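You operate a simulated robot arm through the tools that you are given. There is no shell and no other tool.

The job below is to be done with a simulated two-armed robot. You get a single attempt, and the scene is never put back.

## Task
Switch off, lift the belt bed, brush the crumbs away, then lower and latch it.
Fine: use the blue belt brush and put it back where it was; the check main switch stays off. Set down upright: blue belt brush. Where these are worked on the way, their far stop is far enough and under half their travel is too little: belt bed. What is to be rubbed or washed off counts as gone when no trace of it is left.

The check looks at the end state, three seconds after you hand in, the way a careful person would. Anything else that was tipped, shoved, dropped, spilled or broken makes it a failure.

## Robot
Two 7-joint arms with fingered hands on one trunk that stands fixed in place. Base frame: the origin is at the foot of the trunk, x ahead of it, y to its left, z up. Units: mm, degrees, N and s.
The left shoulder is at [36, 163, 1088], the right one opposite. Payload 4 kg a hand.
Tool frame (each hand has its own): the origin (TCP) lies between the finger pads and is the grasp point; the fingertips stand 36 mm ahead of it; z points along the fingers, y is the line along which they close. Largest opening 124 mm; the body of the gripper starts 42 mm behind the TCP. The gripper is a hand of 4 fingers: y runs from the thumb to the fingers, the wrist lies at [-15, -99, -189] in the tool frame, and closing takes about 1.5 s.
Orientation is told as [roll, pitch, yaw] about the base's x, y, z axes, in that order, counted from this pose: with the fingers straight down and the wrist toward the robot, the tool's x, y and z point along [0, 1, 0], [1, 0, 0] and [0, 0, -1] of the base frame.

## Interface
- The arms move only by the tool nudge_tool. It takes "left_series", "right_series" or both (then of equal length, played together; a hand with none holds still); each is a list of rows, each a list of 6 numbers: the shift along the tool's x, y, z in mm, then the turn, a rotation vector about the tool's x, y, z in rad. In form: [[dx, dy, dz, rx, ry, rz], ...]. A call has 1 to 20 rows; each row shifts and turns the commanded pose from where the row before left it, along the tool's axes as they then stand. "left_claw" and "right_claw" are, for a hand that has rows, the finger opening in mm, from 0 to 124, set as the call begins (left out, the last holds). Each row takes 0.2 s and may step no farther than 50 mm and 8.6 degrees from the row before; otherwise, or with a gripper value out of range, the whole call is refused. A pose out of reach is approached as far as the arm can. The call stops where the force on the tool passes 70 N (or 10 N more than at its start, if that is more) or the arm is blocked; 0.2 s more then pass. Each finger travels about 45 mm/s and halts on what it meets, pressing with about 24 N; the grip force reading is that of the motor and also rises with nothing between the fingers. The clock runs only during rows and for 0.2 s after the last one: add rows that do not move to give the fingers time. The reply holds the time, the measured pose of the TCP, the force on the tool along the base axes, the opening and the grip force, in the units named above and with some noise, with the torque about the TCP (base axes, N m) and any sound that the robot's microphone picked up.
- Cameras (640 x 400 px; columns grow to the right, rows downward): "scene" is now at [128.3, -44.7, 1325.5]; the picture's right is [-0.47, -0.88, 0.06], its down [-0.45, 0.18, -0.87] and it looks along [0.76, -0.44, -0.48] (base axes); focal length 245 px, centre (320, 200). "left" rides on the left gripper at [-75, -86, -123] in its tool frame; the picture's right is [-0.70, -0.34, 0.63], its down [0.64, -0.68, 0.35] and it looks along [0.32, 0.65, 0.69] (tool axes); focal length 275 px, centre (320, 200). "right" rides on the right gripper at [75, -86, -123] in its tool frame; the picture's right is [-0.70, 0.34, -0.63], its down [-0.65, -0.68, 0.35] and it looks along [-0.32, 0.65, 0.69] (tool axes); focal length 275 px, centre (320, 200). There is no depth. A picture from a camera that has moved, and an enlarged one, comes with that camera's place and axes in the base frame and with its lens.
- snapshot(camera): a new picture of that camera. The clock stands still meanwhile.
- move_column(by): slides the trunk up (or, below 0, down) by that many mm; the arms and the scene camera ride with it, the base frame stays. It gives what a move gives, with no picture.
- preshape(shape, hand): the hand has 4 fingers and takes this shape, open, in about a second: jaw (thumb against the fingers, like two jaws); tri (thumb and two fingers); tip (a fingertip pinch); poke (one finger out to press); point (the index stretched); flat (the hand flat); cup (the hand cupped); fist (a fist). The gripper value then closes the fingers along that shape, each until it touches; the sizes above hold for jaw. It gives what a move gives, with no picture.
- head_to(pan, tilt): turns the head with the scene camera to pan (to the left, within 86 degrees either way) and tilt (down, from -29 to 69), counted from straight ahead of the robot. It gives what a move gives.
- inspect(camera, box): a new picture of the part [left, top, right, bottom] of that camera's present view, enlarged. The clock stands still meanwhile.
- finish_job(): hands the job in; it is judged then, once.

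Nothing tells you positions but the pictures and the camera data. Unless the task says otherwise, let go and move clear before handing in.

The tools are called after "Emit:" as a command line: name --argument value ..., lists and objects as JSON in quotes. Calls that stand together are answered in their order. nudge_tool: Moves the arms, as the interface text tells. Its arguments: {"type":"object","properties":{"left_series":{"type":"array","items":{"type":"array","items":{"type":"number"}}},"left_claw":{"type":"number"},"right_series":{"type":"array","items":{"type":"array","items":{"type":"number"}}},"right_claw":{"type":"number"}},"required":[]} The other tools are called the same way: move_column (by) slides the trunk up or down; preshape (shape, hand) gives the hand a shape; head_to (pan, tilt) turns the head that bears the scene camera; snapshot (camera) takes a picture; inspect (camera, box) takes an enlarged picture of a part of a camera's view; finish_job () hands the job in.

At the start:

```text
time: 0.0
left_tcp_pos: [881.6, 1.1, 1200.0]
left_tool_rot: [0.1, -0.1, 0.0]
left_wrist_force: [0.8, 0.2, -0.3]
left_ft_torque: [0.03, 0.02, -0.01]
left_gripper_width: 123.5
left_finger_force: 0.0
left_shape: jaw
right_tcp_pos: [343.2, -530.8, 1251.6]
right_tool_rot: [0.0, 0.0, 0.0]
right_wrist_force: [-0.6, 0.2, 0.0]
right_ft_torque: [-0.01, 0.01, 0.03]
right_gripper_width: 123.5
right_finger_force: 0.1
right_shape: jaw
trunk travel left (down, up): [-250.0, 228.0]
head pan, tilt: [-28.6, 22.5]
```

scene: 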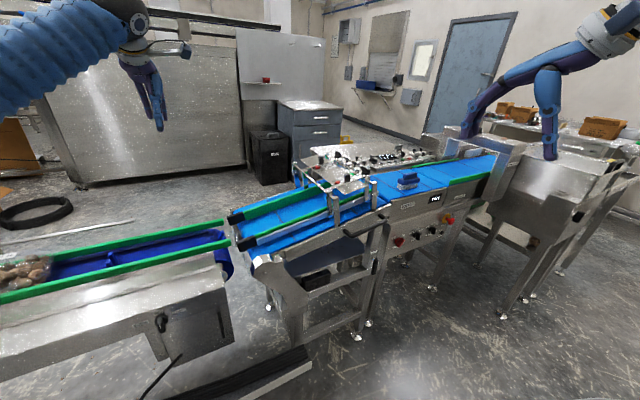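
right: 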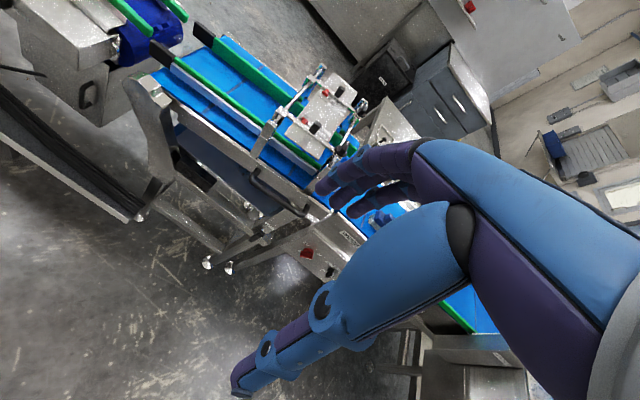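
left: 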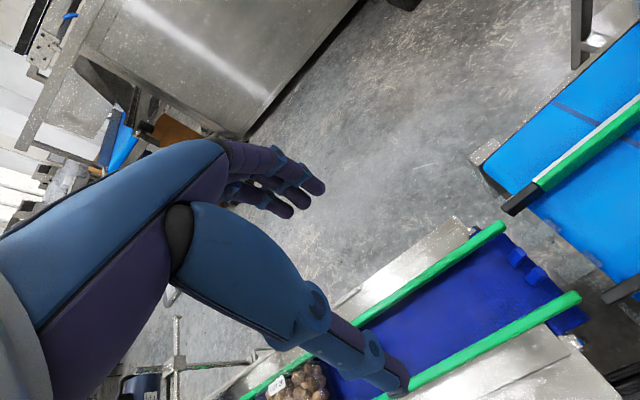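

I see a conveyor checkweigher ahead to the right with a blue belt, a small blue brush on it, and a control panel with red knobs on its side. First I look closer at the machine before moving anything.

Emit:
inspect --camera "scene" --box '[220, 130, 380, 230]'

Emit:
inspect --camera "scene" --box '[360, 130, 520, 230]'

Emit:
inspect --camera "scene" --box '[360, 180, 480, 255]'

Emit:
inspect --camera "right" --box '[240, 50, 440, 290]'

```text
4.00 times, centred on (300, 180) of scene
camera zoom: at [128.3, -44.7, 1325.5], right [-0.47, -0.88, 0.06], down [-0.45, 0.18, -0.87], along [0.76, -0.44, -0.48], focal length 980 px, centre (400, 280)
```

zoom: 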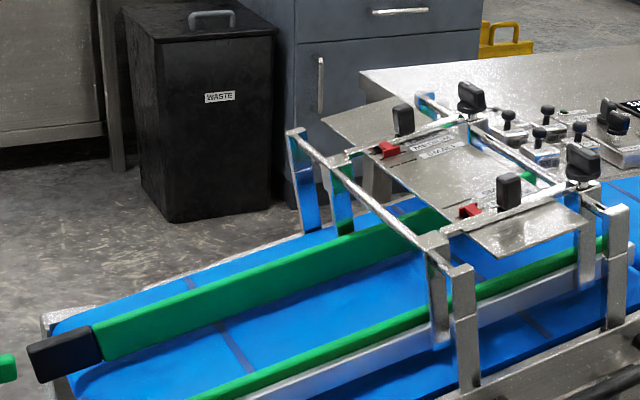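

```text
4.00 times, centred on (440, 180) of scene
camera zoom: at [128.3, -44.7, 1325.5], right [-0.47, -0.88, 0.06], down [-0.45, 0.18, -0.87], along [0.76, -0.44, -0.48], focal length 980 px, centre (-160, 280)
```

zoom: 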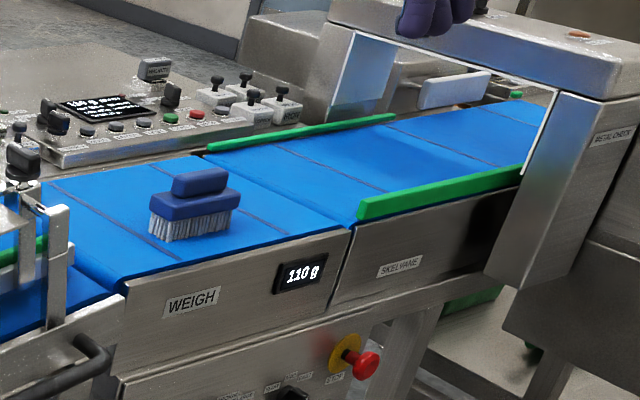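

```text
5.33 times, centred on (420, 218) of scene
camera zoom: at [128.3, -44.7, 1325.5], right [-0.47, -0.88, 0.06], down [-0.45, 0.18, -0.87], along [0.76, -0.44, -0.48], focal length 1306 px, centre (-213, 107)
```

zoom: 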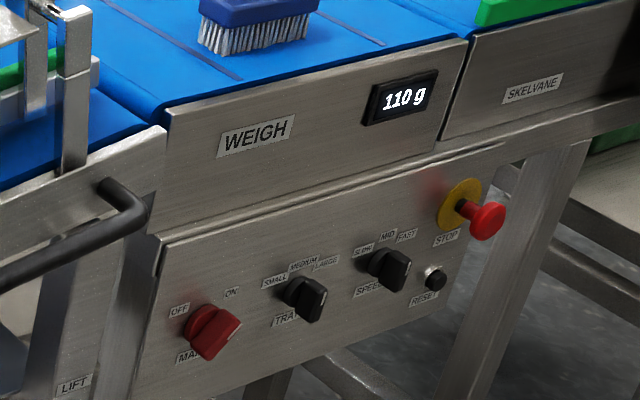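

```text
1.67 times, centred on (340, 170) of right
camera zoom: at [256.3, -455.6, 1374.1], right [0.34, -0.7, 0.63], down [-0.68, -0.65, -0.35], along [0.65, -0.32, -0.69], focal length 459 px, centre (287, 250)
```

zoom: 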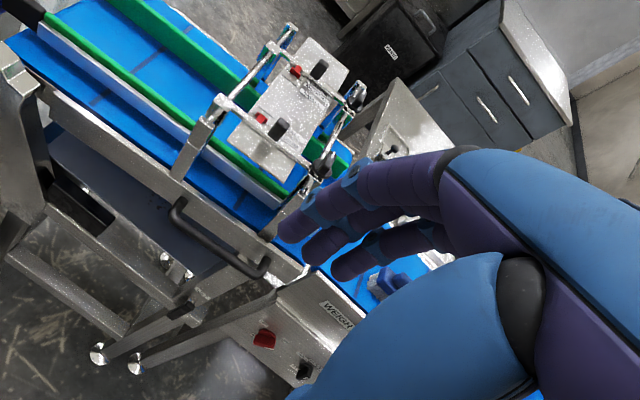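

The belt line runs along -y at roughly x 750–950, the brush sits on the weigh section, and the main switch (red knob) is on the front panel. I look around with the head for the rest of the machine and its labels.

Emit:
head_to --pan -45 --tilt 30

Emit:
snapshot --camera "scene"

Emit:
inspect --camera "scene" --box '[160, 130, 320, 230]'

Emit:
inspect --camera "scene" --box '[260, 130, 420, 230]'

```text
time: 0.8
left_tcp_pos: [880.8, 0.3, 1200.5]
left_tool_rot: [0.0, 0.0, 0.0]
left_wrist_force: [0.6, -0.2, -0.3]
left_ft_torque: [-0.02, 0.03, -0.01]
left_gripper_width: 123.5
left_finger_force: 0.2
left_shape: jaw
right_tcp_pos: [344.0, -531.1, 1252.6]
right_tool_rot: [0.0, 0.1, 0.0]
right_wrist_force: [0.1, 0.3, -0.3]
right_ft_torque: [-0.02, 0.02, 0.0]
right_gripper_width: 123.3
right_finger_force: 0.0
right_shape: jaw
trunk travel left (down, up): [-250.0, 228.0]
head pan, tilt: [-45.0, 30.0]
```

```text
taken
camera scene: at [109.5, -64.3, 1315.7], right [-0.7, -0.71, 0.09], down [-0.46, 0.35, -0.82], along [0.55, -0.61, -0.57], focal length 245 px, centre (320, 200)
```

scene: 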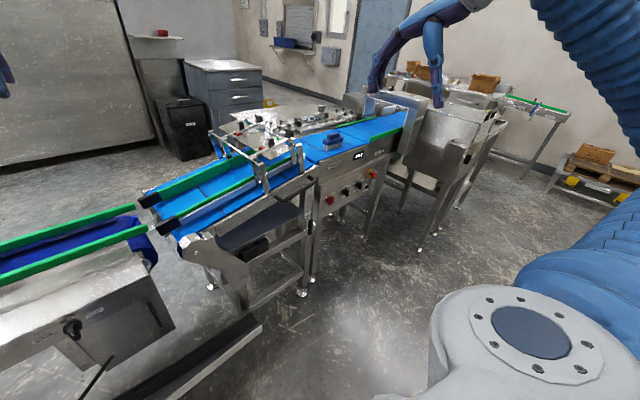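

```text
4.00 times, centred on (240, 180) of scene
camera zoom: at [109.5, -64.3, 1315.7], right [-0.7, -0.71, 0.09], down [-0.46, 0.35, -0.82], along [0.55, -0.61, -0.57], focal length 980 px, centre (640, 280)
```

zoom: 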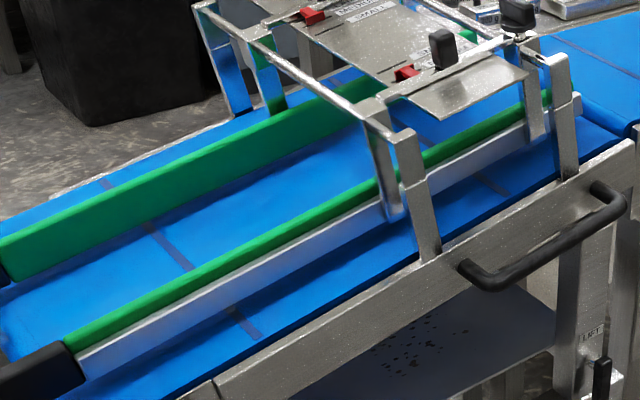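

```text
4.00 times, centred on (340, 180) of scene
camera zoom: at [109.5, -64.3, 1315.7], right [-0.7, -0.71, 0.09], down [-0.46, 0.35, -0.82], along [0.55, -0.61, -0.57], focal length 980 px, centre (240, 280)
```

zoom: 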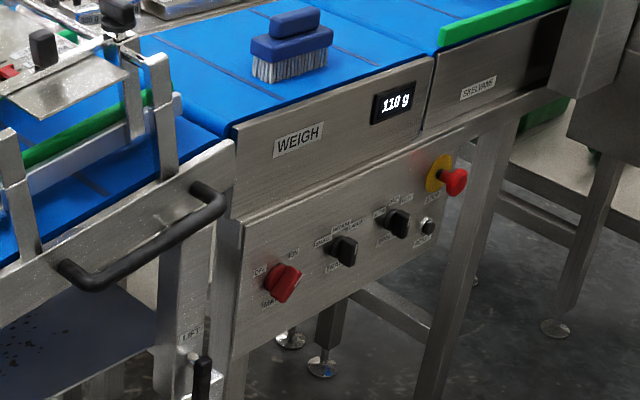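

I can see crumbs on the dark tray under the infeed bed, a black lift handle on the bed's side and a "LIFT" label with a black lever on the leg below it. I zoom in on the latch, tray and pivot.

Emit:
inspect --camera "scene" --box '[270, 190, 334, 230]'

Emit:
inspect --camera "scene" --box '[170, 190, 300, 271]'

Emit:
inspect --camera "scene" --box '[290, 170, 390, 232]'

Emit:
snapshot --camera "right"

```text
10.00 times, centred on (302, 210) of scene
camera zoom: at [109.5, -64.3, 1315.7], right [-0.7, -0.71, 0.09], down [-0.46, 0.35, -0.82], along [0.55, -0.61, -0.57], focal length 2449 px, centre (500, 100)
```

zoom: 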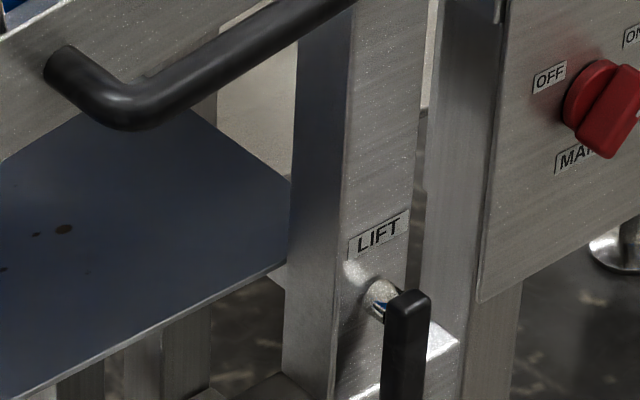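

```text
4.92 times, centred on (235, 230) of scene
camera zoom: at [109.5, -64.3, 1315.7], right [-0.7, -0.71, 0.09], down [-0.46, 0.35, -0.82], along [0.55, -0.61, -0.57], focal length 1206 px, centre (738, 50)
```

zoom: 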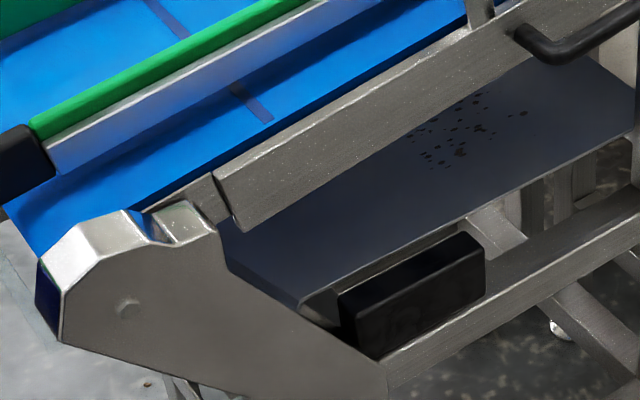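

```text
6.40 times, centred on (340, 201) of scene
camera zoom: at [109.5, -64.3, 1315.7], right [-0.7, -0.71, 0.09], down [-0.46, 0.35, -0.82], along [0.55, -0.61, -0.57], focal length 1567 px, centre (192, 194)
```

zoom: 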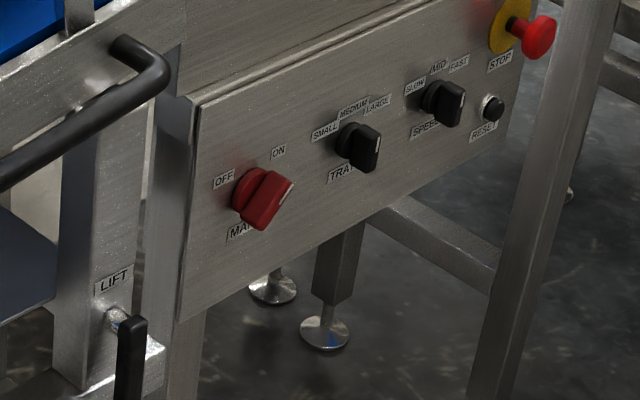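

```text
taken
camera right: at [256.4, -455.6, 1374.1], right [0.34, -0.7, 0.63], down [-0.68, -0.65, -0.35], along [0.65, -0.32, -0.69], focal length 275 px, centre (320, 200)
```

right: 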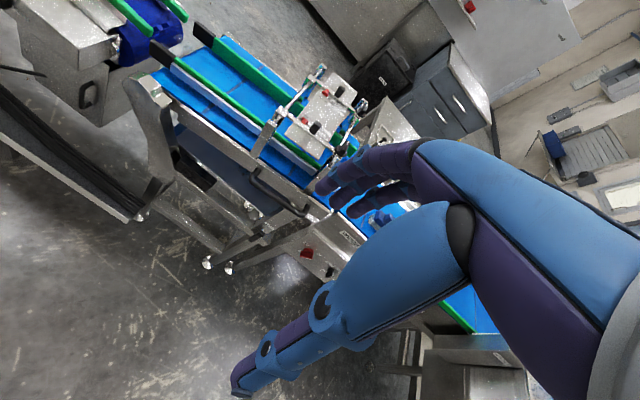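

The red main switch points at ON; the bed hinges at its upstream (left) end, and the "LIFT" lever on the leg looks like the latch. I bring the right hand nearer, well above the machine, to get better views and measurements.

Emit:
nudge_tool --right_series '[[-24, 40, 10, 0, 0, 0], [-24, 40, 10, 0, 0, 0], [-24, 40, 10, 0, 0, 0], [-24, 40, 10, 0, 0, 0], [-24, 40, 10, 0, 0, 0], [0, 0, 0, 0, 0, 0]]'

Emit:
snapshot --camera "right"

Emit:
snapshot --camera "scene"

```text
time: 2.2
left_tcp_pos: [879.6, 0.2, 1202.7]
left_tool_rot: [0.0, 0.0, 0.0]
left_wrist_force: [0.3, -0.9, 0.5]
left_ft_torque: [0.0, 0.01, -0.01]
left_gripper_width: 123.7
left_finger_force: 0.0
left_shape: jaw
right_tcp_pos: [540.7, -648.7, 1199.9]
right_tool_rot: [-0.1, -0.1, 0.0]
right_wrist_force: [-0.9, 0.0, 0.6]
right_ft_torque: [-0.05, 0.0, 0.01]
right_gripper_width: 123.8
right_finger_force: 0.1
right_shape: jaw
trunk travel left (down, up): [-250.0, 228.0]
head pan, tilt: [-45.0, 30.0]
```

```text
taken
camera right: at [453.1, -573.6, 1321.9], right [0.34, -0.7, 0.64], down [-0.68, -0.65, -0.35], along [0.65, -0.32, -0.69], focal length 275 px, centre (320, 200)
```

right: 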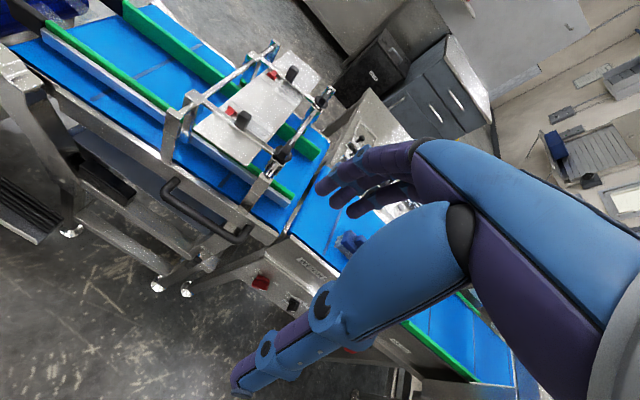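

```text
taken
camera scene: at [107.4, -63.5, 1316.2], right [-0.7, -0.71, 0.09], down [-0.46, 0.35, -0.82], along [0.55, -0.61, -0.57], focal length 245 px, centre (320, 200)
```

scene: 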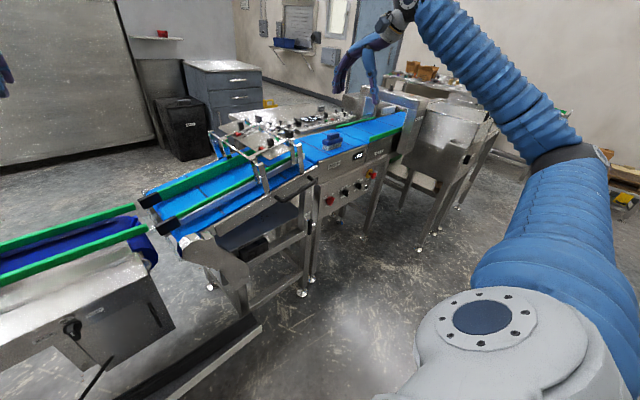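

The closer view shows the bed, handle and switch from above. I zoom in on both cameras for triangulating the key points.

Emit:
inspect --camera "right" --box '[0, 30, 320, 230]'

Emit:
inspect --camera "right" --box '[140, 160, 380, 310]'

Emit:
inspect --camera "scene" --box '[130, 120, 320, 239]'

Emit:
inspect --camera "scene" --box '[260, 120, 420, 220]'

```text
2.00 times, centred on (160, 130) of right
camera zoom: at [453.1, -573.6, 1321.9], right [0.34, -0.7, 0.64], down [-0.68, -0.65, -0.35], along [0.65, -0.32, -0.69], focal length 551 px, centre (640, 340)
```

zoom: 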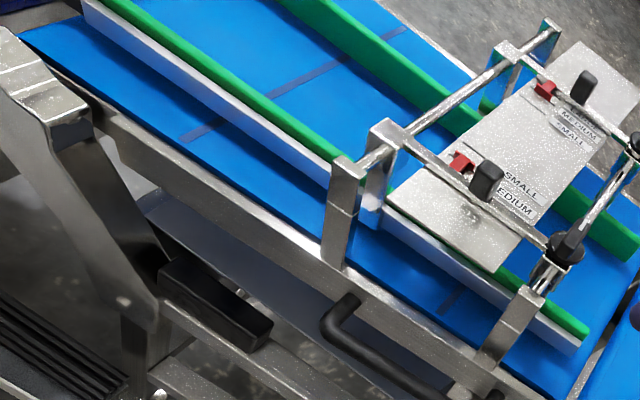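

```text
2.67 times, centred on (260, 235) of right
camera zoom: at [453.1, -573.6, 1321.9], right [0.34, -0.7, 0.64], down [-0.68, -0.65, -0.35], along [0.65, -0.32, -0.69], focal length 734 px, centre (480, 107)
```

zoom: 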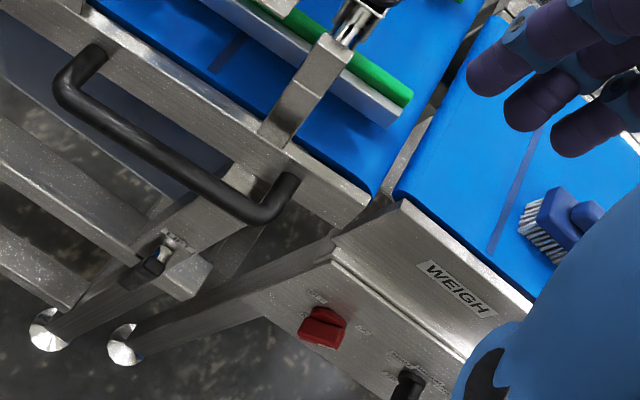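

```text
3.36 times, centred on (225, 180) of scene
camera zoom: at [107.4, -63.5, 1316.2], right [-0.7, -0.71, 0.09], down [-0.46, 0.35, -0.82], along [0.55, -0.61, -0.57], focal length 823 px, centre (639, 269)
```

zoom: 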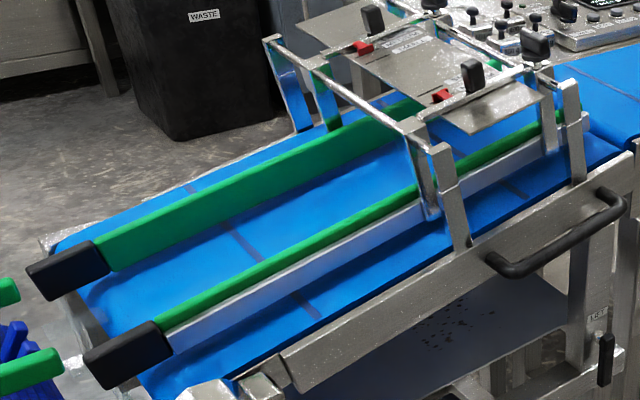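

```text
4.00 times, centred on (340, 170) of scene
camera zoom: at [107.4, -63.5, 1316.2], right [-0.7, -0.71, 0.09], down [-0.46, 0.35, -0.82], along [0.55, -0.61, -0.57], focal length 980 px, centre (240, 320)
```

zoom: 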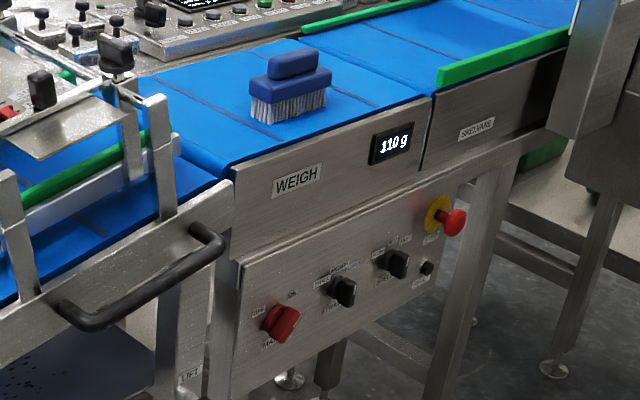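

Triangulating gives: handle from about (712,-522,773) to (717,-695,802), red switch near (737,-843,624), LIFT lever near (698,-670,598), brush near (813,-881,905). I lower the right hand in front of the machine (clear of it) to look closely at the lever and tray.

Emit:
nudge_tool --right_series '[[0, -3, 44, 0, 0, 0], [0, -3, 44, 0, 0, 0], [0, -3, 44, 0, 0, 0], [0, -3, 44, 0, 0, 0], [0, -3, 44, 0, 0, 0], [0, -3, 44, 0, 0, 0], [0, -3, 44, 0, 0, 0], [0, -3, 44, 0, 0, 0], [0, -3, 44, 0, 0, 0], [0, -3, 44, 0, 0, 0], [0, 0, 0, 0, 0, 0]]'

Emit:
snapshot --camera "right"

Emit:
snapshot --camera "scene"

```text
time: 4.6
left_tcp_pos: [881.7, 0.5, 1200.7]
left_tool_rot: [0.1, 0.0, 0.0]
left_wrist_force: [0.1, 0.0, 0.2]
left_ft_torque: [-0.02, -0.02, -0.01]
left_gripper_width: 123.7
left_finger_force: 0.1
left_shape: jaw
right_tcp_pos: [515.1, -651.1, 760.1]
right_tool_rot: [-0.1, 0.0, 0.0]
right_wrist_force: [-0.3, 0.8, 0.0]
right_ft_torque: [-0.04, 0.02, 0.01]
right_gripper_width: 123.9
right_finger_force: 0.1
right_shape: jaw
trunk travel left (down, up): [-250.0, 228.0]
head pan, tilt: [-45.0, 30.0]
```

```text
taken
camera right: at [428.5, -575.5, 882.0], right [0.34, -0.7, 0.63], down [-0.68, -0.65, -0.35], along [0.65, -0.32, -0.69], focal length 275 px, centre (320, 200)
```

right: 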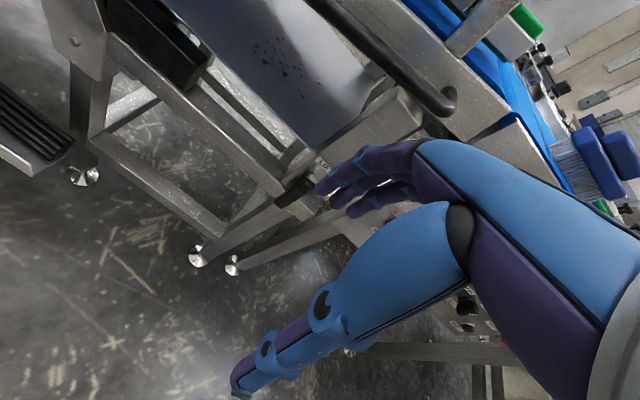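

```text
taken
camera scene: at [108.9, -63.8, 1315.9], right [-0.7, -0.71, 0.09], down [-0.46, 0.35, -0.82], along [0.55, -0.61, -0.57], focal length 245 px, centre (320, 200)
```

scene: 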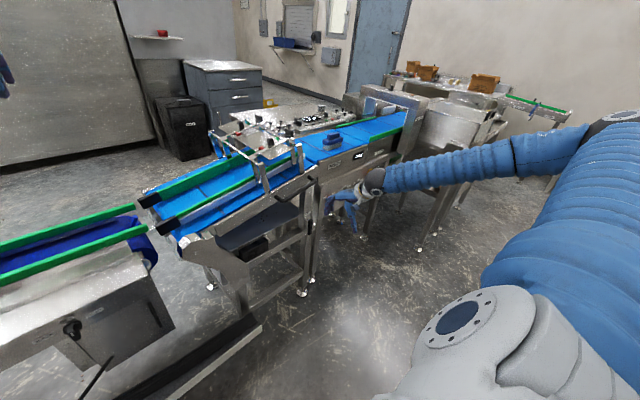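

From here I see the tray with crumbs, the lever and the brush edge on. I zoom in on the lever and tray.

Emit:
inspect --camera "right" --box '[200, 120, 360, 220]'

Emit:
inspect --camera "right" --box '[160, 0, 400, 150]'

Emit:
inspect --camera "right" --box '[0, 0, 240, 150]'

Emit:
inspect --camera "right" --box '[400, 0, 640, 200]'

```text
4.00 times, centred on (280, 170) of right
camera zoom: at [428.5, -575.5, 882.0], right [0.34, -0.7, 0.63], down [-0.68, -0.65, -0.35], along [0.65, -0.32, -0.69], focal length 1101 px, centre (480, 320)
```

zoom: 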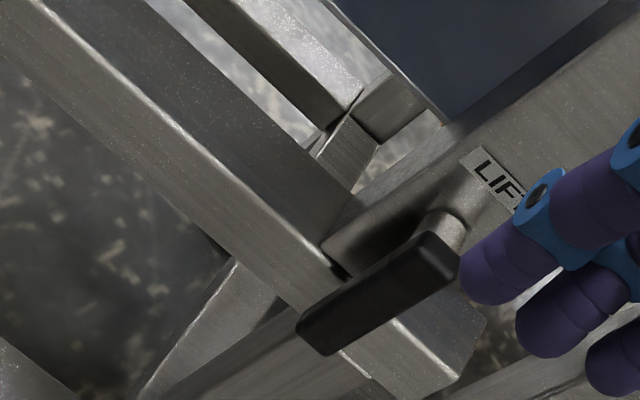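

```text
2.67 times, centred on (280, 75) of right
camera zoom: at [428.5, -575.5, 882.0], right [0.34, -0.7, 0.63], down [-0.68, -0.65, -0.35], along [0.65, -0.32, -0.69], focal length 734 px, centre (427, 533)
```

zoom: 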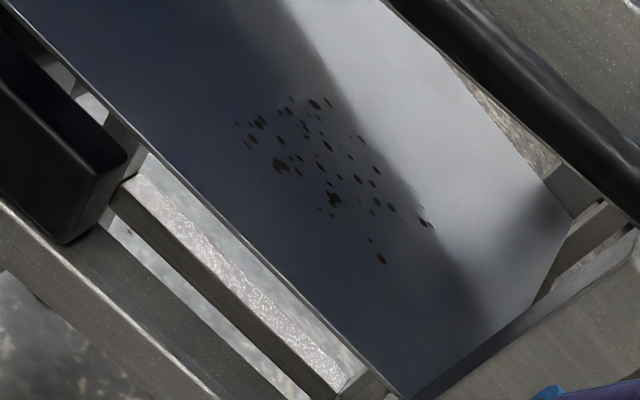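

```text
2.67 times, centred on (120, 75) of right
camera zoom: at [428.5, -575.5, 882.0], right [0.34, -0.7, 0.63], down [-0.68, -0.65, -0.35], along [0.65, -0.32, -0.69], focal length 734 px, centre (853, 533)
```

zoom: 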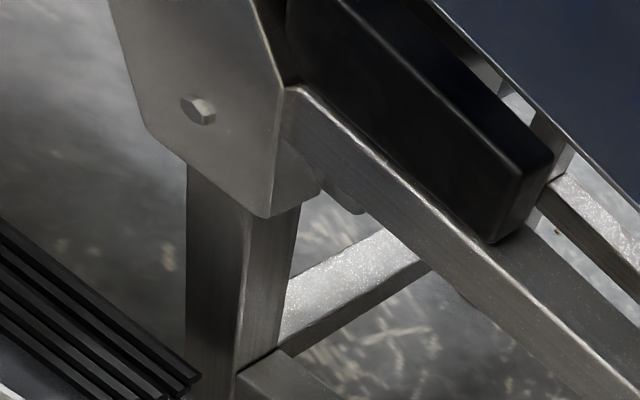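

```text
2.00 times, centred on (520, 100) of right
camera zoom: at [428.5, -575.5, 882.0], right [0.34, -0.7, 0.63], down [-0.68, -0.65, -0.35], along [0.65, -0.32, -0.69], focal length 551 px, centre (-80, 400)
```

zoom: 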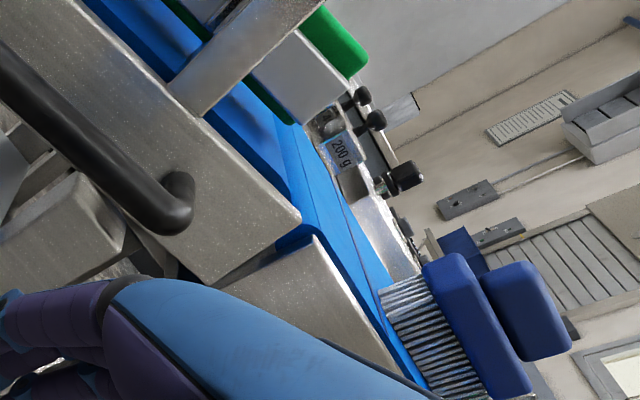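

The tray is horizontal at z≈605 with the crumbs around (855,-529). The lever hangs from a pivot on the leg under "LIFT". I park the left arm back out of the way and lift the right hand a bit before studying the switch from the front.

Emit:
nudge_tool --left_series '[[20, -44, 0, 0, 0, 0], [20, -44, 0, 0, 0, 0], [20, -44, 0, 0, 0, 0], [20, -44, 0, 0, 0, 0], [20, -44, 0, 0, 0, 0], [20, -44, 0, 0, 0, 0], [20, -44, 0, 0, 0, 0], [20, -44, 0, 0, 0, 0], [0, 0, 0, 0, 0, 0]]' --right_series '[[-20, 0, 0, 0, 0, 0], [-20, 0, 0, 0, 0, 0], [-20, 0, 0, 0, 0, 0], [-20, 0, 0, 0, 0, 0], [-20, 0, 0, 0, 0, 0], [-20, 0, 0, 0, 0, 0], [-20, 0, 0, 0, 0, 0], [-20, 0, 0, 0, 0, 0], [0, 0, 0, 0, 0, 0]]'

Emit:
snapshot --camera "right"

Emit:
snapshot --camera "left"

```text
time: 6.6
left_tcp_pos: [527.8, 158.7, 1200.0]
left_tool_rot: [0.0, 0.1, 0.0]
left_wrist_force: [0.4, -0.1, -1.2]
left_ft_torque: [0.01, -0.01, 0.01]
left_gripper_width: 123.9
left_finger_force: 0.1
left_shape: jaw
right_tcp_pos: [512.2, -811.1, 760.2]
right_tool_rot: [0.0, 0.1, 0.1]
right_wrist_force: [-0.7, 0.3, 0.6]
right_ft_torque: [0.0, -0.02, 0.01]
right_gripper_width: 123.7
right_finger_force: 0.0
right_shape: jaw
trunk travel left (down, up): [-250.0, 228.0]
head pan, tilt: [-45.0, 30.0]
```

```text
taken
camera right: at [425.6, -735.2, 883.7], right [0.34, -0.7, 0.63], down [-0.68, -0.65, -0.34], along [0.65, -0.32, -0.69], focal length 275 px, centre (320, 200)
```

right: 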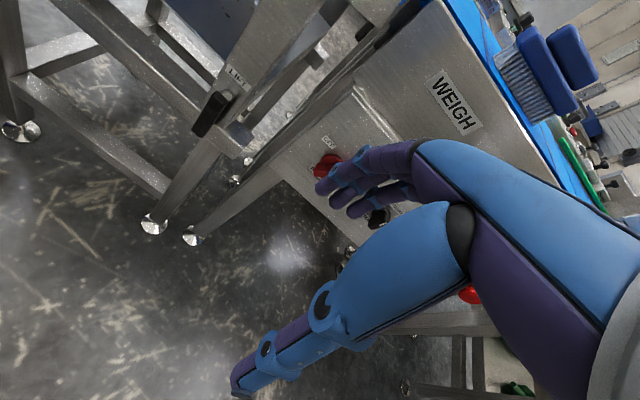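

```text
taken
camera left: at [441.7, 83.2, 1321.9], right [-0.34, -0.7, -0.63], down [-0.68, 0.64, -0.34], along [0.65, 0.32, -0.69], focal length 275 px, centre (320, 200)
```

left: 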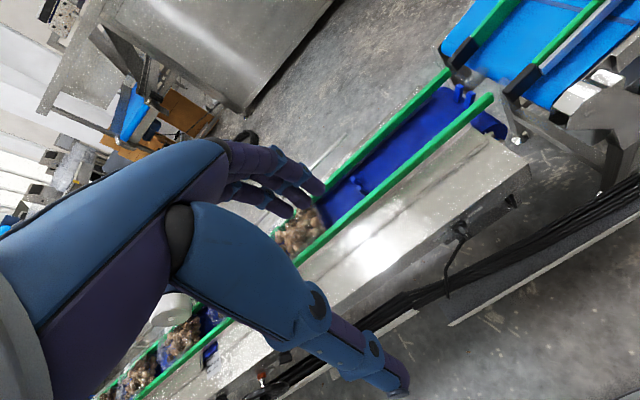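

The left hand is parked clear, and the right camera now sees the switch. I zoom in on it.

Emit:
inspect --camera "right" --box '[270, 110, 430, 260]'

Emit:
inspect --camera "right" --box '[180, 50, 340, 180]'

Emit:
inspect --camera "right" --box '[480, 0, 640, 160]'

```text
2.67 times, centred on (350, 185) of right
camera zoom: at [425.6, -735.2, 883.7], right [0.34, -0.7, 0.63], down [-0.68, -0.65, -0.34], along [0.65, -0.32, -0.69], focal length 734 px, centre (240, 240)
```

zoom: 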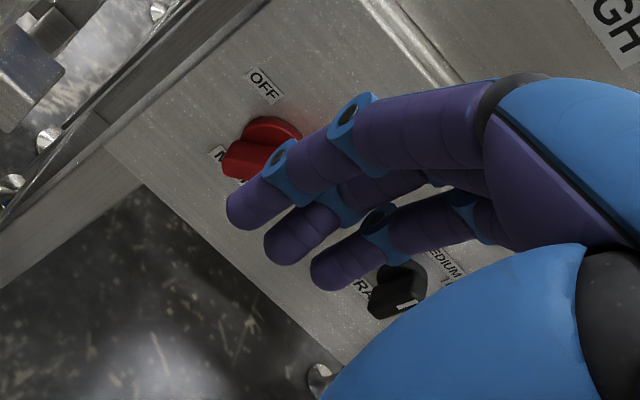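

```text
3.08 times, centred on (260, 115) of right
camera zoom: at [425.6, -735.2, 883.7], right [0.34, -0.7, 0.63], down [-0.68, -0.65, -0.34], along [0.65, -0.32, -0.69], focal length 847 px, centre (505, 462)
```

zoom: 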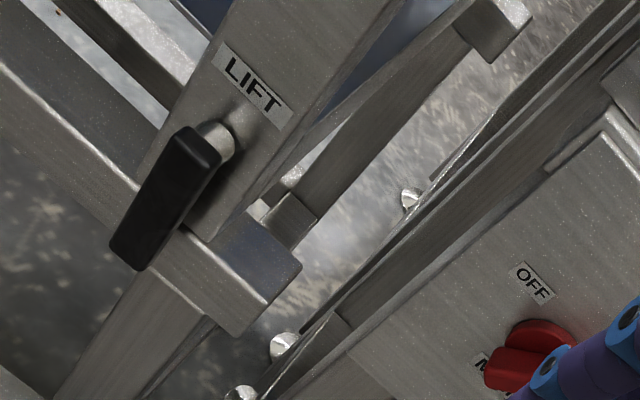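

```text
2.50 times, centred on (560, 80) of right
camera zoom: at [425.6, -735.2, 883.7], right [0.34, -0.7, 0.63], down [-0.68, -0.65, -0.34], along [0.65, -0.32, -0.69], focal length 688 px, centre (-280, 500)
```

zoom: 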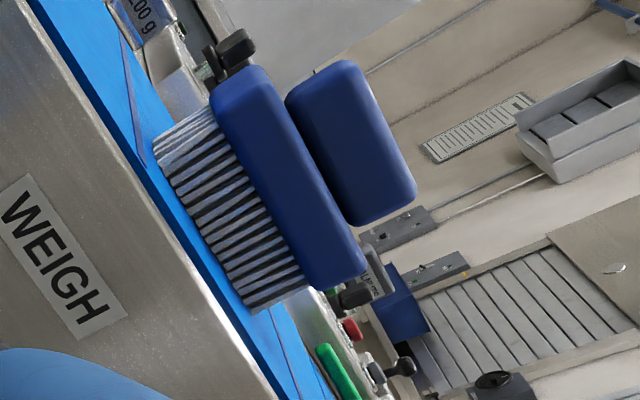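

The switch bar points at ON (up-right), OFF is up-left; axis near (y -845, z 618) with the panel at x≈748. I lower the trunk to bring the shoulders nearer to the working height.

Emit:
move_column --by -250

Emit:
snapshot --camera "scene"

```text
time: 9.2
left_tcp_pos: [529.0, 159.2, 951.2]
left_tool_rot: [0.1, -0.1, 0.0]
left_wrist_force: [0.7, -0.3, -0.2]
left_ft_torque: [0.01, 0.0, -0.01]
left_gripper_width: 123.8
left_finger_force: 0.1
left_shape: jaw
right_tcp_pos: [513.6, -811.6, 513.0]
right_tool_rot: [-0.1, -0.1, 0.0]
right_wrist_force: [0.3, -0.5, -0.3]
right_ft_torque: [-0.02, 0.02, 0.0]
right_gripper_width: 123.7
right_finger_force: 0.1
right_shape: jaw
trunk travel left (down, up): [0.0, 478.0]
head pan, tilt: [-45.0, 30.0]
```

```text
taken
camera scene: at [270.3, -64.2, 974.9], right [-0.61, -0.71, 0.36], down [-0.75, 0.35, -0.56], along [0.27, -0.61, -0.74], focal length 245 px, centre (320, 200)
```

scene: 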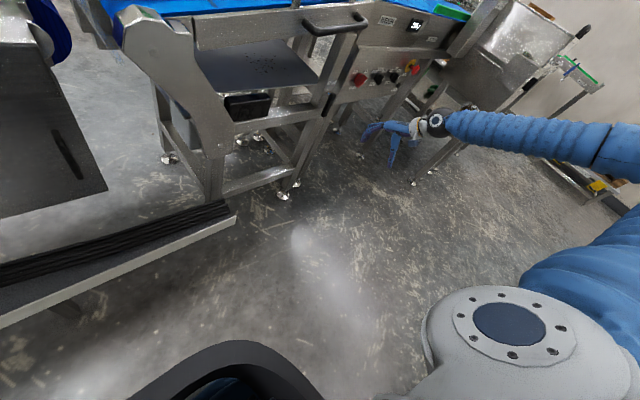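

The trunk leans forward as it lowers, which helps reach. I tilt the head up to keep the machine in view.

Emit:
head_to --pan -50 --tilt 2

Emit:
snapshot --camera "scene"

Emit:
inspect --camera "scene" --box '[280, 160, 460, 290]'

```text
time: 10.1
left_tcp_pos: [529.4, 159.4, 950.7]
left_tool_rot: [0.0, 0.0, 0.0]
left_wrist_force: [0.3, 0.0, 0.3]
left_ft_torque: [0.02, 0.02, 0.03]
left_gripper_width: 123.6
left_finger_force: 0.1
left_shape: jaw
right_tcp_pos: [512.1, -812.1, 511.2]
right_tool_rot: [-0.1, 0.0, 0.1]
right_wrist_force: [-0.1, -0.1, 0.5]
right_ft_torque: [-0.01, 0.0, 0.01]
right_gripper_width: 123.7
right_finger_force: 0.1
right_shape: jaw
trunk travel left (down, up): [0.0, 478.0]
head pan, tilt: [-50.0, 2.0]
```

```text
taken
camera scene: at [289.3, -69.8, 1015.9], right [-0.66, -0.64, 0.39], down [-0.53, 0.03, -0.85], along [0.53, -0.77, -0.36], focal length 245 px, centre (320, 200)
```

scene: 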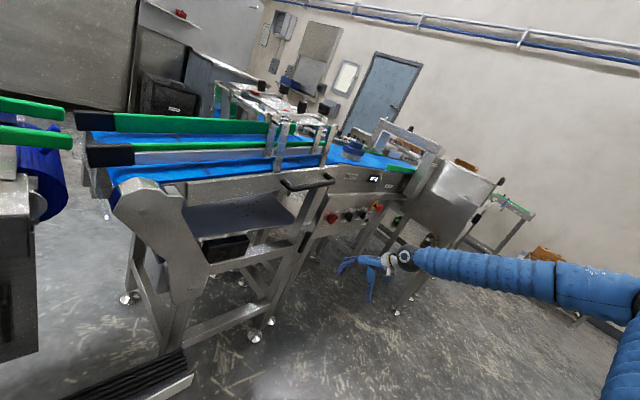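

```text
3.08 times, centred on (370, 225) of scene
camera zoom: at [289.3, -69.8, 1015.9], right [-0.66, -0.64, 0.39], down [-0.53, 0.03, -0.85], along [0.53, -0.77, -0.36], focal length 753 px, centre (166, 123)
```

zoom: 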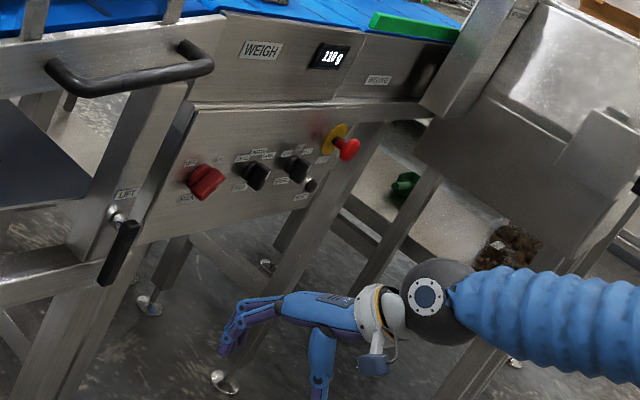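

The arm reaches in from the right side. I try the "poke" hand shape to see where its finger points, as pushing the switch bar with one finger may need less awkward wrist poses.

Emit:
preshape --shape "poke" --hand "right"

Emit:
snapshot --camera "right"

Emit:
inspect --camera "scene" --box '[280, 190, 460, 320]'

```text
time: 11.0
left_tcp_pos: [528.6, 159.2, 950.5]
left_tool_rot: [0.0, 0.0, 0.0]
left_wrist_force: [-1.1, 0.5, 0.4]
left_ft_torque: [0.03, 0.03, 0.01]
left_gripper_width: 123.9
left_finger_force: 0.1
left_shape: jaw
right_tcp_pos: [512.8, -810.7, 511.2]
right_tool_rot: [-0.1, 0.0, 0.0]
right_wrist_force: [1.2, -0.3, -0.5]
right_ft_torque: [0.0, 0.0, -0.02]
right_gripper_width: 0.0
right_finger_force: 0.1
right_shape: poke
trunk travel left (down, up): [0.0, 478.0]
head pan, tilt: [-50.0, 2.0]
```

```text
taken
camera right: at [426.3, -735.9, 634.3], right [0.34, -0.7, 0.63], down [-0.68, -0.65, -0.35], along [0.65, -0.32, -0.69], focal length 275 px, centre (320, 200)
```

right: 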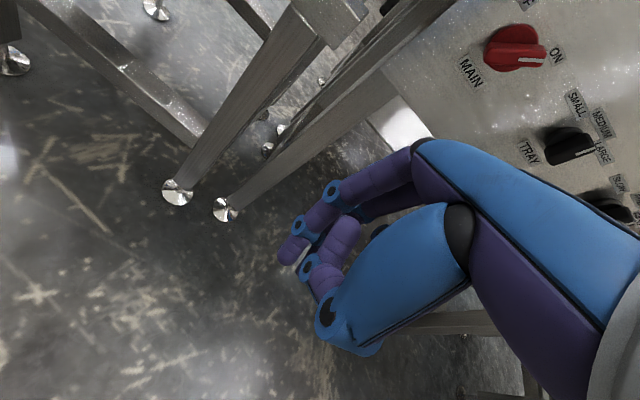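

```text
3.08 times, centred on (370, 255) of scene
camera zoom: at [289.3, -69.8, 1016.0], right [-0.66, -0.64, 0.39], down [-0.53, 0.03, -0.85], along [0.53, -0.77, -0.36], focal length 753 px, centre (166, 31)
```

zoom: 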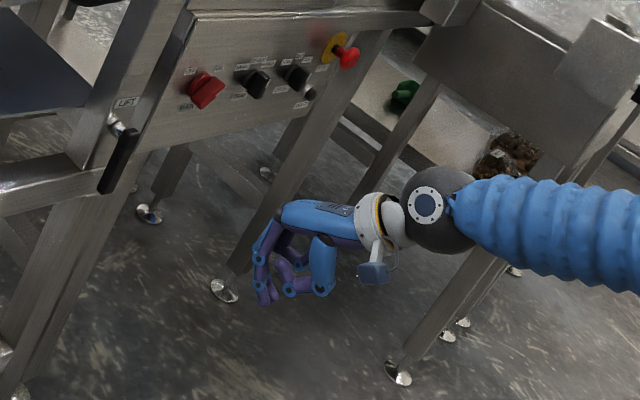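

In poke shape the index tip lies right along tool z from the TCP — handy for pushing the bar. The right camera has a good view of the switch; zooming in.

Emit:
inspect --camera "right" --box '[440, 0, 640, 125]'

Emit:
inspect --camera "scene" --box '[300, 190, 400, 252]'

```text
3.20 times, centred on (540, 62) of right
camera zoom: at [426.3, -735.9, 634.3], right [0.34, -0.7, 0.63], down [-0.68, -0.65, -0.35], along [0.65, -0.32, -0.69], focal length 881 px, centre (-384, 640)
```

zoom: 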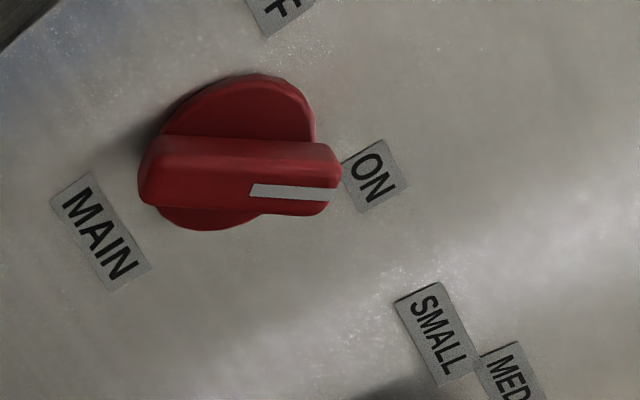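

```text
6.40 times, centred on (350, 221) of scene
camera zoom: at [289.3, -69.8, 1016.0], right [-0.66, -0.64, 0.39], down [-0.53, 0.03, -0.85], along [0.53, -0.77, -0.36], focal length 1567 px, centre (128, 66)
```

zoom: 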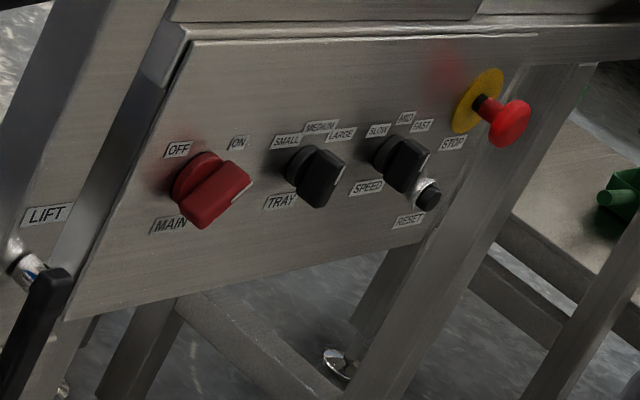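

I work out a push on the switch bar: finger pointing forward-right, tip left of the bar's lower half, sweeping down and right so the knob turns counterclockwise from ON to OFF. First I orient the hand in free space.

Emit:
nudge_tool --right_series '[[0, 0, -43, 0, 0, 0], [0, 0, -43, 0, 0, 0], [0, 0, -44, 0, 0, 0], [0, 0, 0, 0, 0, 0.122], [0, 0, 0, 0, 0, 0.122], [0, 0, 0, 0, 0, 0.122], [0, 0, 0, 0, 0, 0.122], [0, 0, 0, 0, 0, 0.122], [0, 0, 0, -0.131, 0, 0], [0, 0, 0, -0.131, 0, 0], [0, 0, 0, -0.131, 0, 0], [0, 0, 0, -0.131, 0, 0], [0, 0, 0, -0.131, 0, 0], [0, 0, 0, -0.131, 0, 0], [0, 0, 0, -0.131, 0, 0], [0, 0, 0, -0.131, 0, 0], [0, 0, 0, -0.131, 0, 0], [0, 0, 0, -0.131, 0, 0]]'

Emit:
snapshot --camera "right"

Emit:
snapshot --camera "scene"

```text
time: 14.8
left_tcp_pos: [529.9, 160.6, 950.0]
left_tool_rot: [0.0, -0.1, 0.0]
left_wrist_force: [0.7, -0.1, 0.1]
left_ft_torque: [0.02, 0.01, 0.0]
left_gripper_width: 124.0
left_finger_force: 0.1
left_shape: jaw
right_tcp_pos: [512.1, -809.9, 640.7]
right_tool_rot: [-0.2, -75.2, -34.7]
right_wrist_force: [0.8, 0.1, 0.6]
right_ft_torque: [0.02, 0.01, -0.02]
right_gripper_width: 0.0
right_finger_force: 0.1
right_shape: poke
trunk travel left (down, up): [0.0, 478.0]
head pan, tilt: [-50.0, 2.0]
```

```text
taken
camera right: at [438.6, -669.1, 589.5], right [-0.83, -0.27, 0.49], down [-0.24, -0.62, -0.75], along [0.5, -0.74, 0.45], focal length 275 px, centre (320, 200)
```

right: 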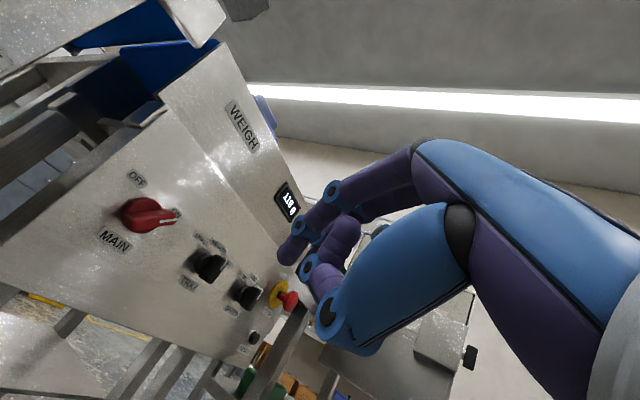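

```text
taken
camera scene: at [289.4, -70.0, 1015.9], right [-0.66, -0.64, 0.39], down [-0.53, 0.03, -0.85], along [0.53, -0.77, -0.36], focal length 245 px, centre (320, 200)
```

scene: 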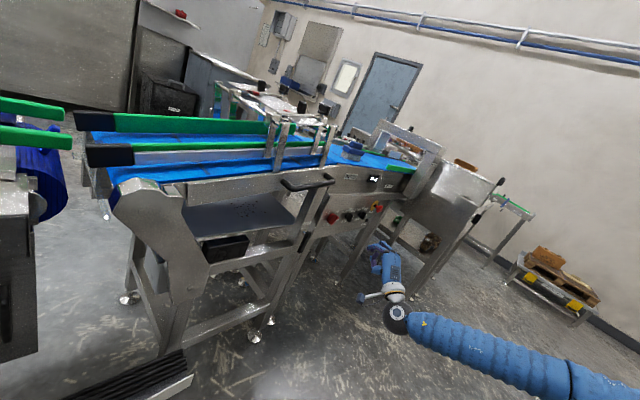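

The pose is reached with the camera now seeing the panel and switch from the left. I zoom in to see exactly where the extended fingertip is.

Emit:
inspect --camera "right" --box '[240, 160, 440, 370]'

Emit:
inspect --camera "scene" --box '[340, 230, 420, 340]'

```text
1.90 times, centred on (340, 265) of right
camera zoom: at [438.6, -669.1, 589.5], right [-0.83, -0.27, 0.49], down [-0.24, -0.62, -0.75], along [0.5, -0.74, 0.45], focal length 524 px, centre (282, 76)
```

zoom: 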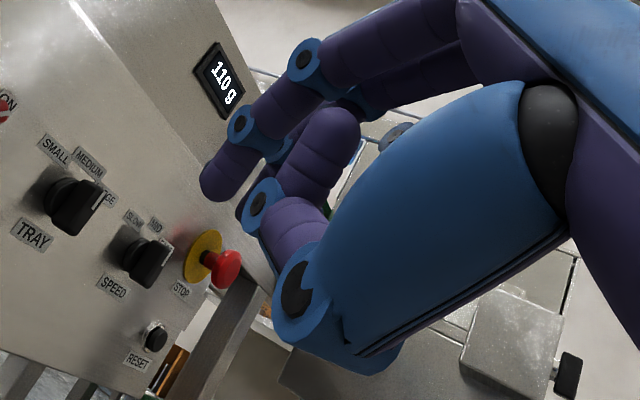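

```text
3.64 times, centred on (380, 285) of scene
camera zoom: at [289.4, -70.0, 1015.9], right [-0.66, -0.64, 0.39], down [-0.53, 0.03, -0.85], along [0.53, -0.77, -0.36], focal length 890 px, centre (102, -109)
```

zoom: 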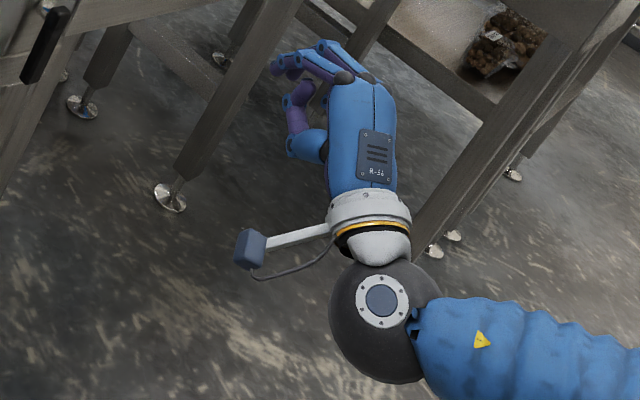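

The extended fingertip lies about (7,1,36) in the tool frame. I zoom on the switch from this side to judge the bar's depth.

Emit:
inspect --camera "right" --box '[80, 150, 220, 270]'

```text
3.33 times, centred on (150, 210) of right
camera zoom: at [438.6, -669.1, 589.5], right [-0.83, -0.27, 0.49], down [-0.24, -0.62, -0.75], along [0.5, -0.74, 0.45], focal length 918 px, centre (887, 167)
```

zoom: 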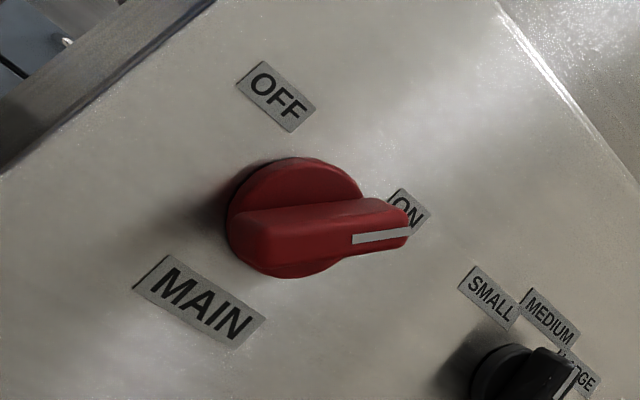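

Switch axis is at about (y -848, z 618), the bar front at x≈720. I move the finger to a standoff 60 mm in front, left of the bar, and check by camera.

Emit:
nudge_tool --right_series '[[19.2, 4.85, 25.2, 0, 0, 0], [19.2, 4.85, 25.2, 0, 0, 0], [19.2, 4.85, 25.2, 0, 0, 0], [19.2, 4.85, 25.2, 0, 0, 0], [0, 0, 0, 0, 0, 0]]'

Emit:
snapshot --camera "right"

Emit:
inspect --camera "scene" --box '[290, 170, 420, 290]'

```text
time: 16.0
left_tcp_pos: [529.6, 159.5, 951.6]
left_tool_rot: [0.0, 0.1, -0.1]
left_wrist_force: [0.1, 0.2, 0.1]
left_ft_torque: [-0.03, 0.01, 0.02]
left_gripper_width: 123.9
left_finger_force: 0.0
left_shape: jaw
right_tcp_pos: [643.1, -804.2, 633.7]
right_tool_rot: [-0.1, -75.2, -34.7]
right_wrist_force: [0.5, 0.1, 0.2]
right_ft_torque: [0.01, 0.01, 0.0]
right_gripper_width: 0.0
right_finger_force: 0.1
right_shape: poke
trunk travel left (down, up): [0.0, 478.0]
head pan, tilt: [-50.0, 2.0]
```

```text
taken
camera right: at [570.5, -663.2, 581.7], right [-0.83, -0.27, 0.49], down [-0.24, -0.62, -0.75], along [0.5, -0.74, 0.45], focal length 275 px, centre (320, 200)
```

right: 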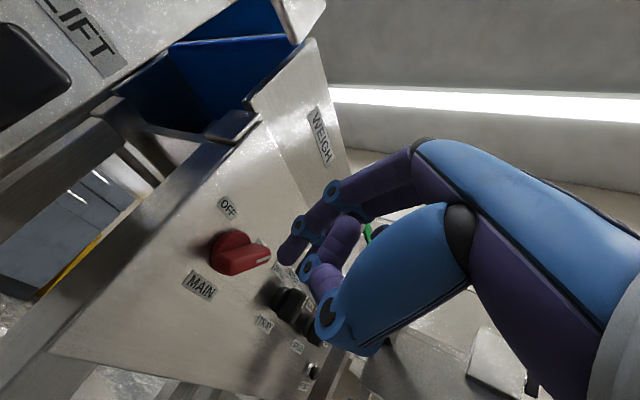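

```text
3.33 times, centred on (355, 230) of scene
camera zoom: at [289.2, -69.7, 1016.1], right [-0.66, -0.64, 0.39], down [-0.53, 0.03, -0.85], along [0.53, -0.77, -0.36], focal length 816 px, centre (203, 100)
```

zoom: 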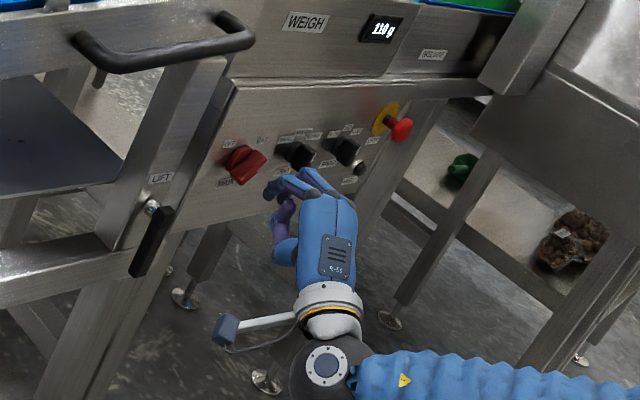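

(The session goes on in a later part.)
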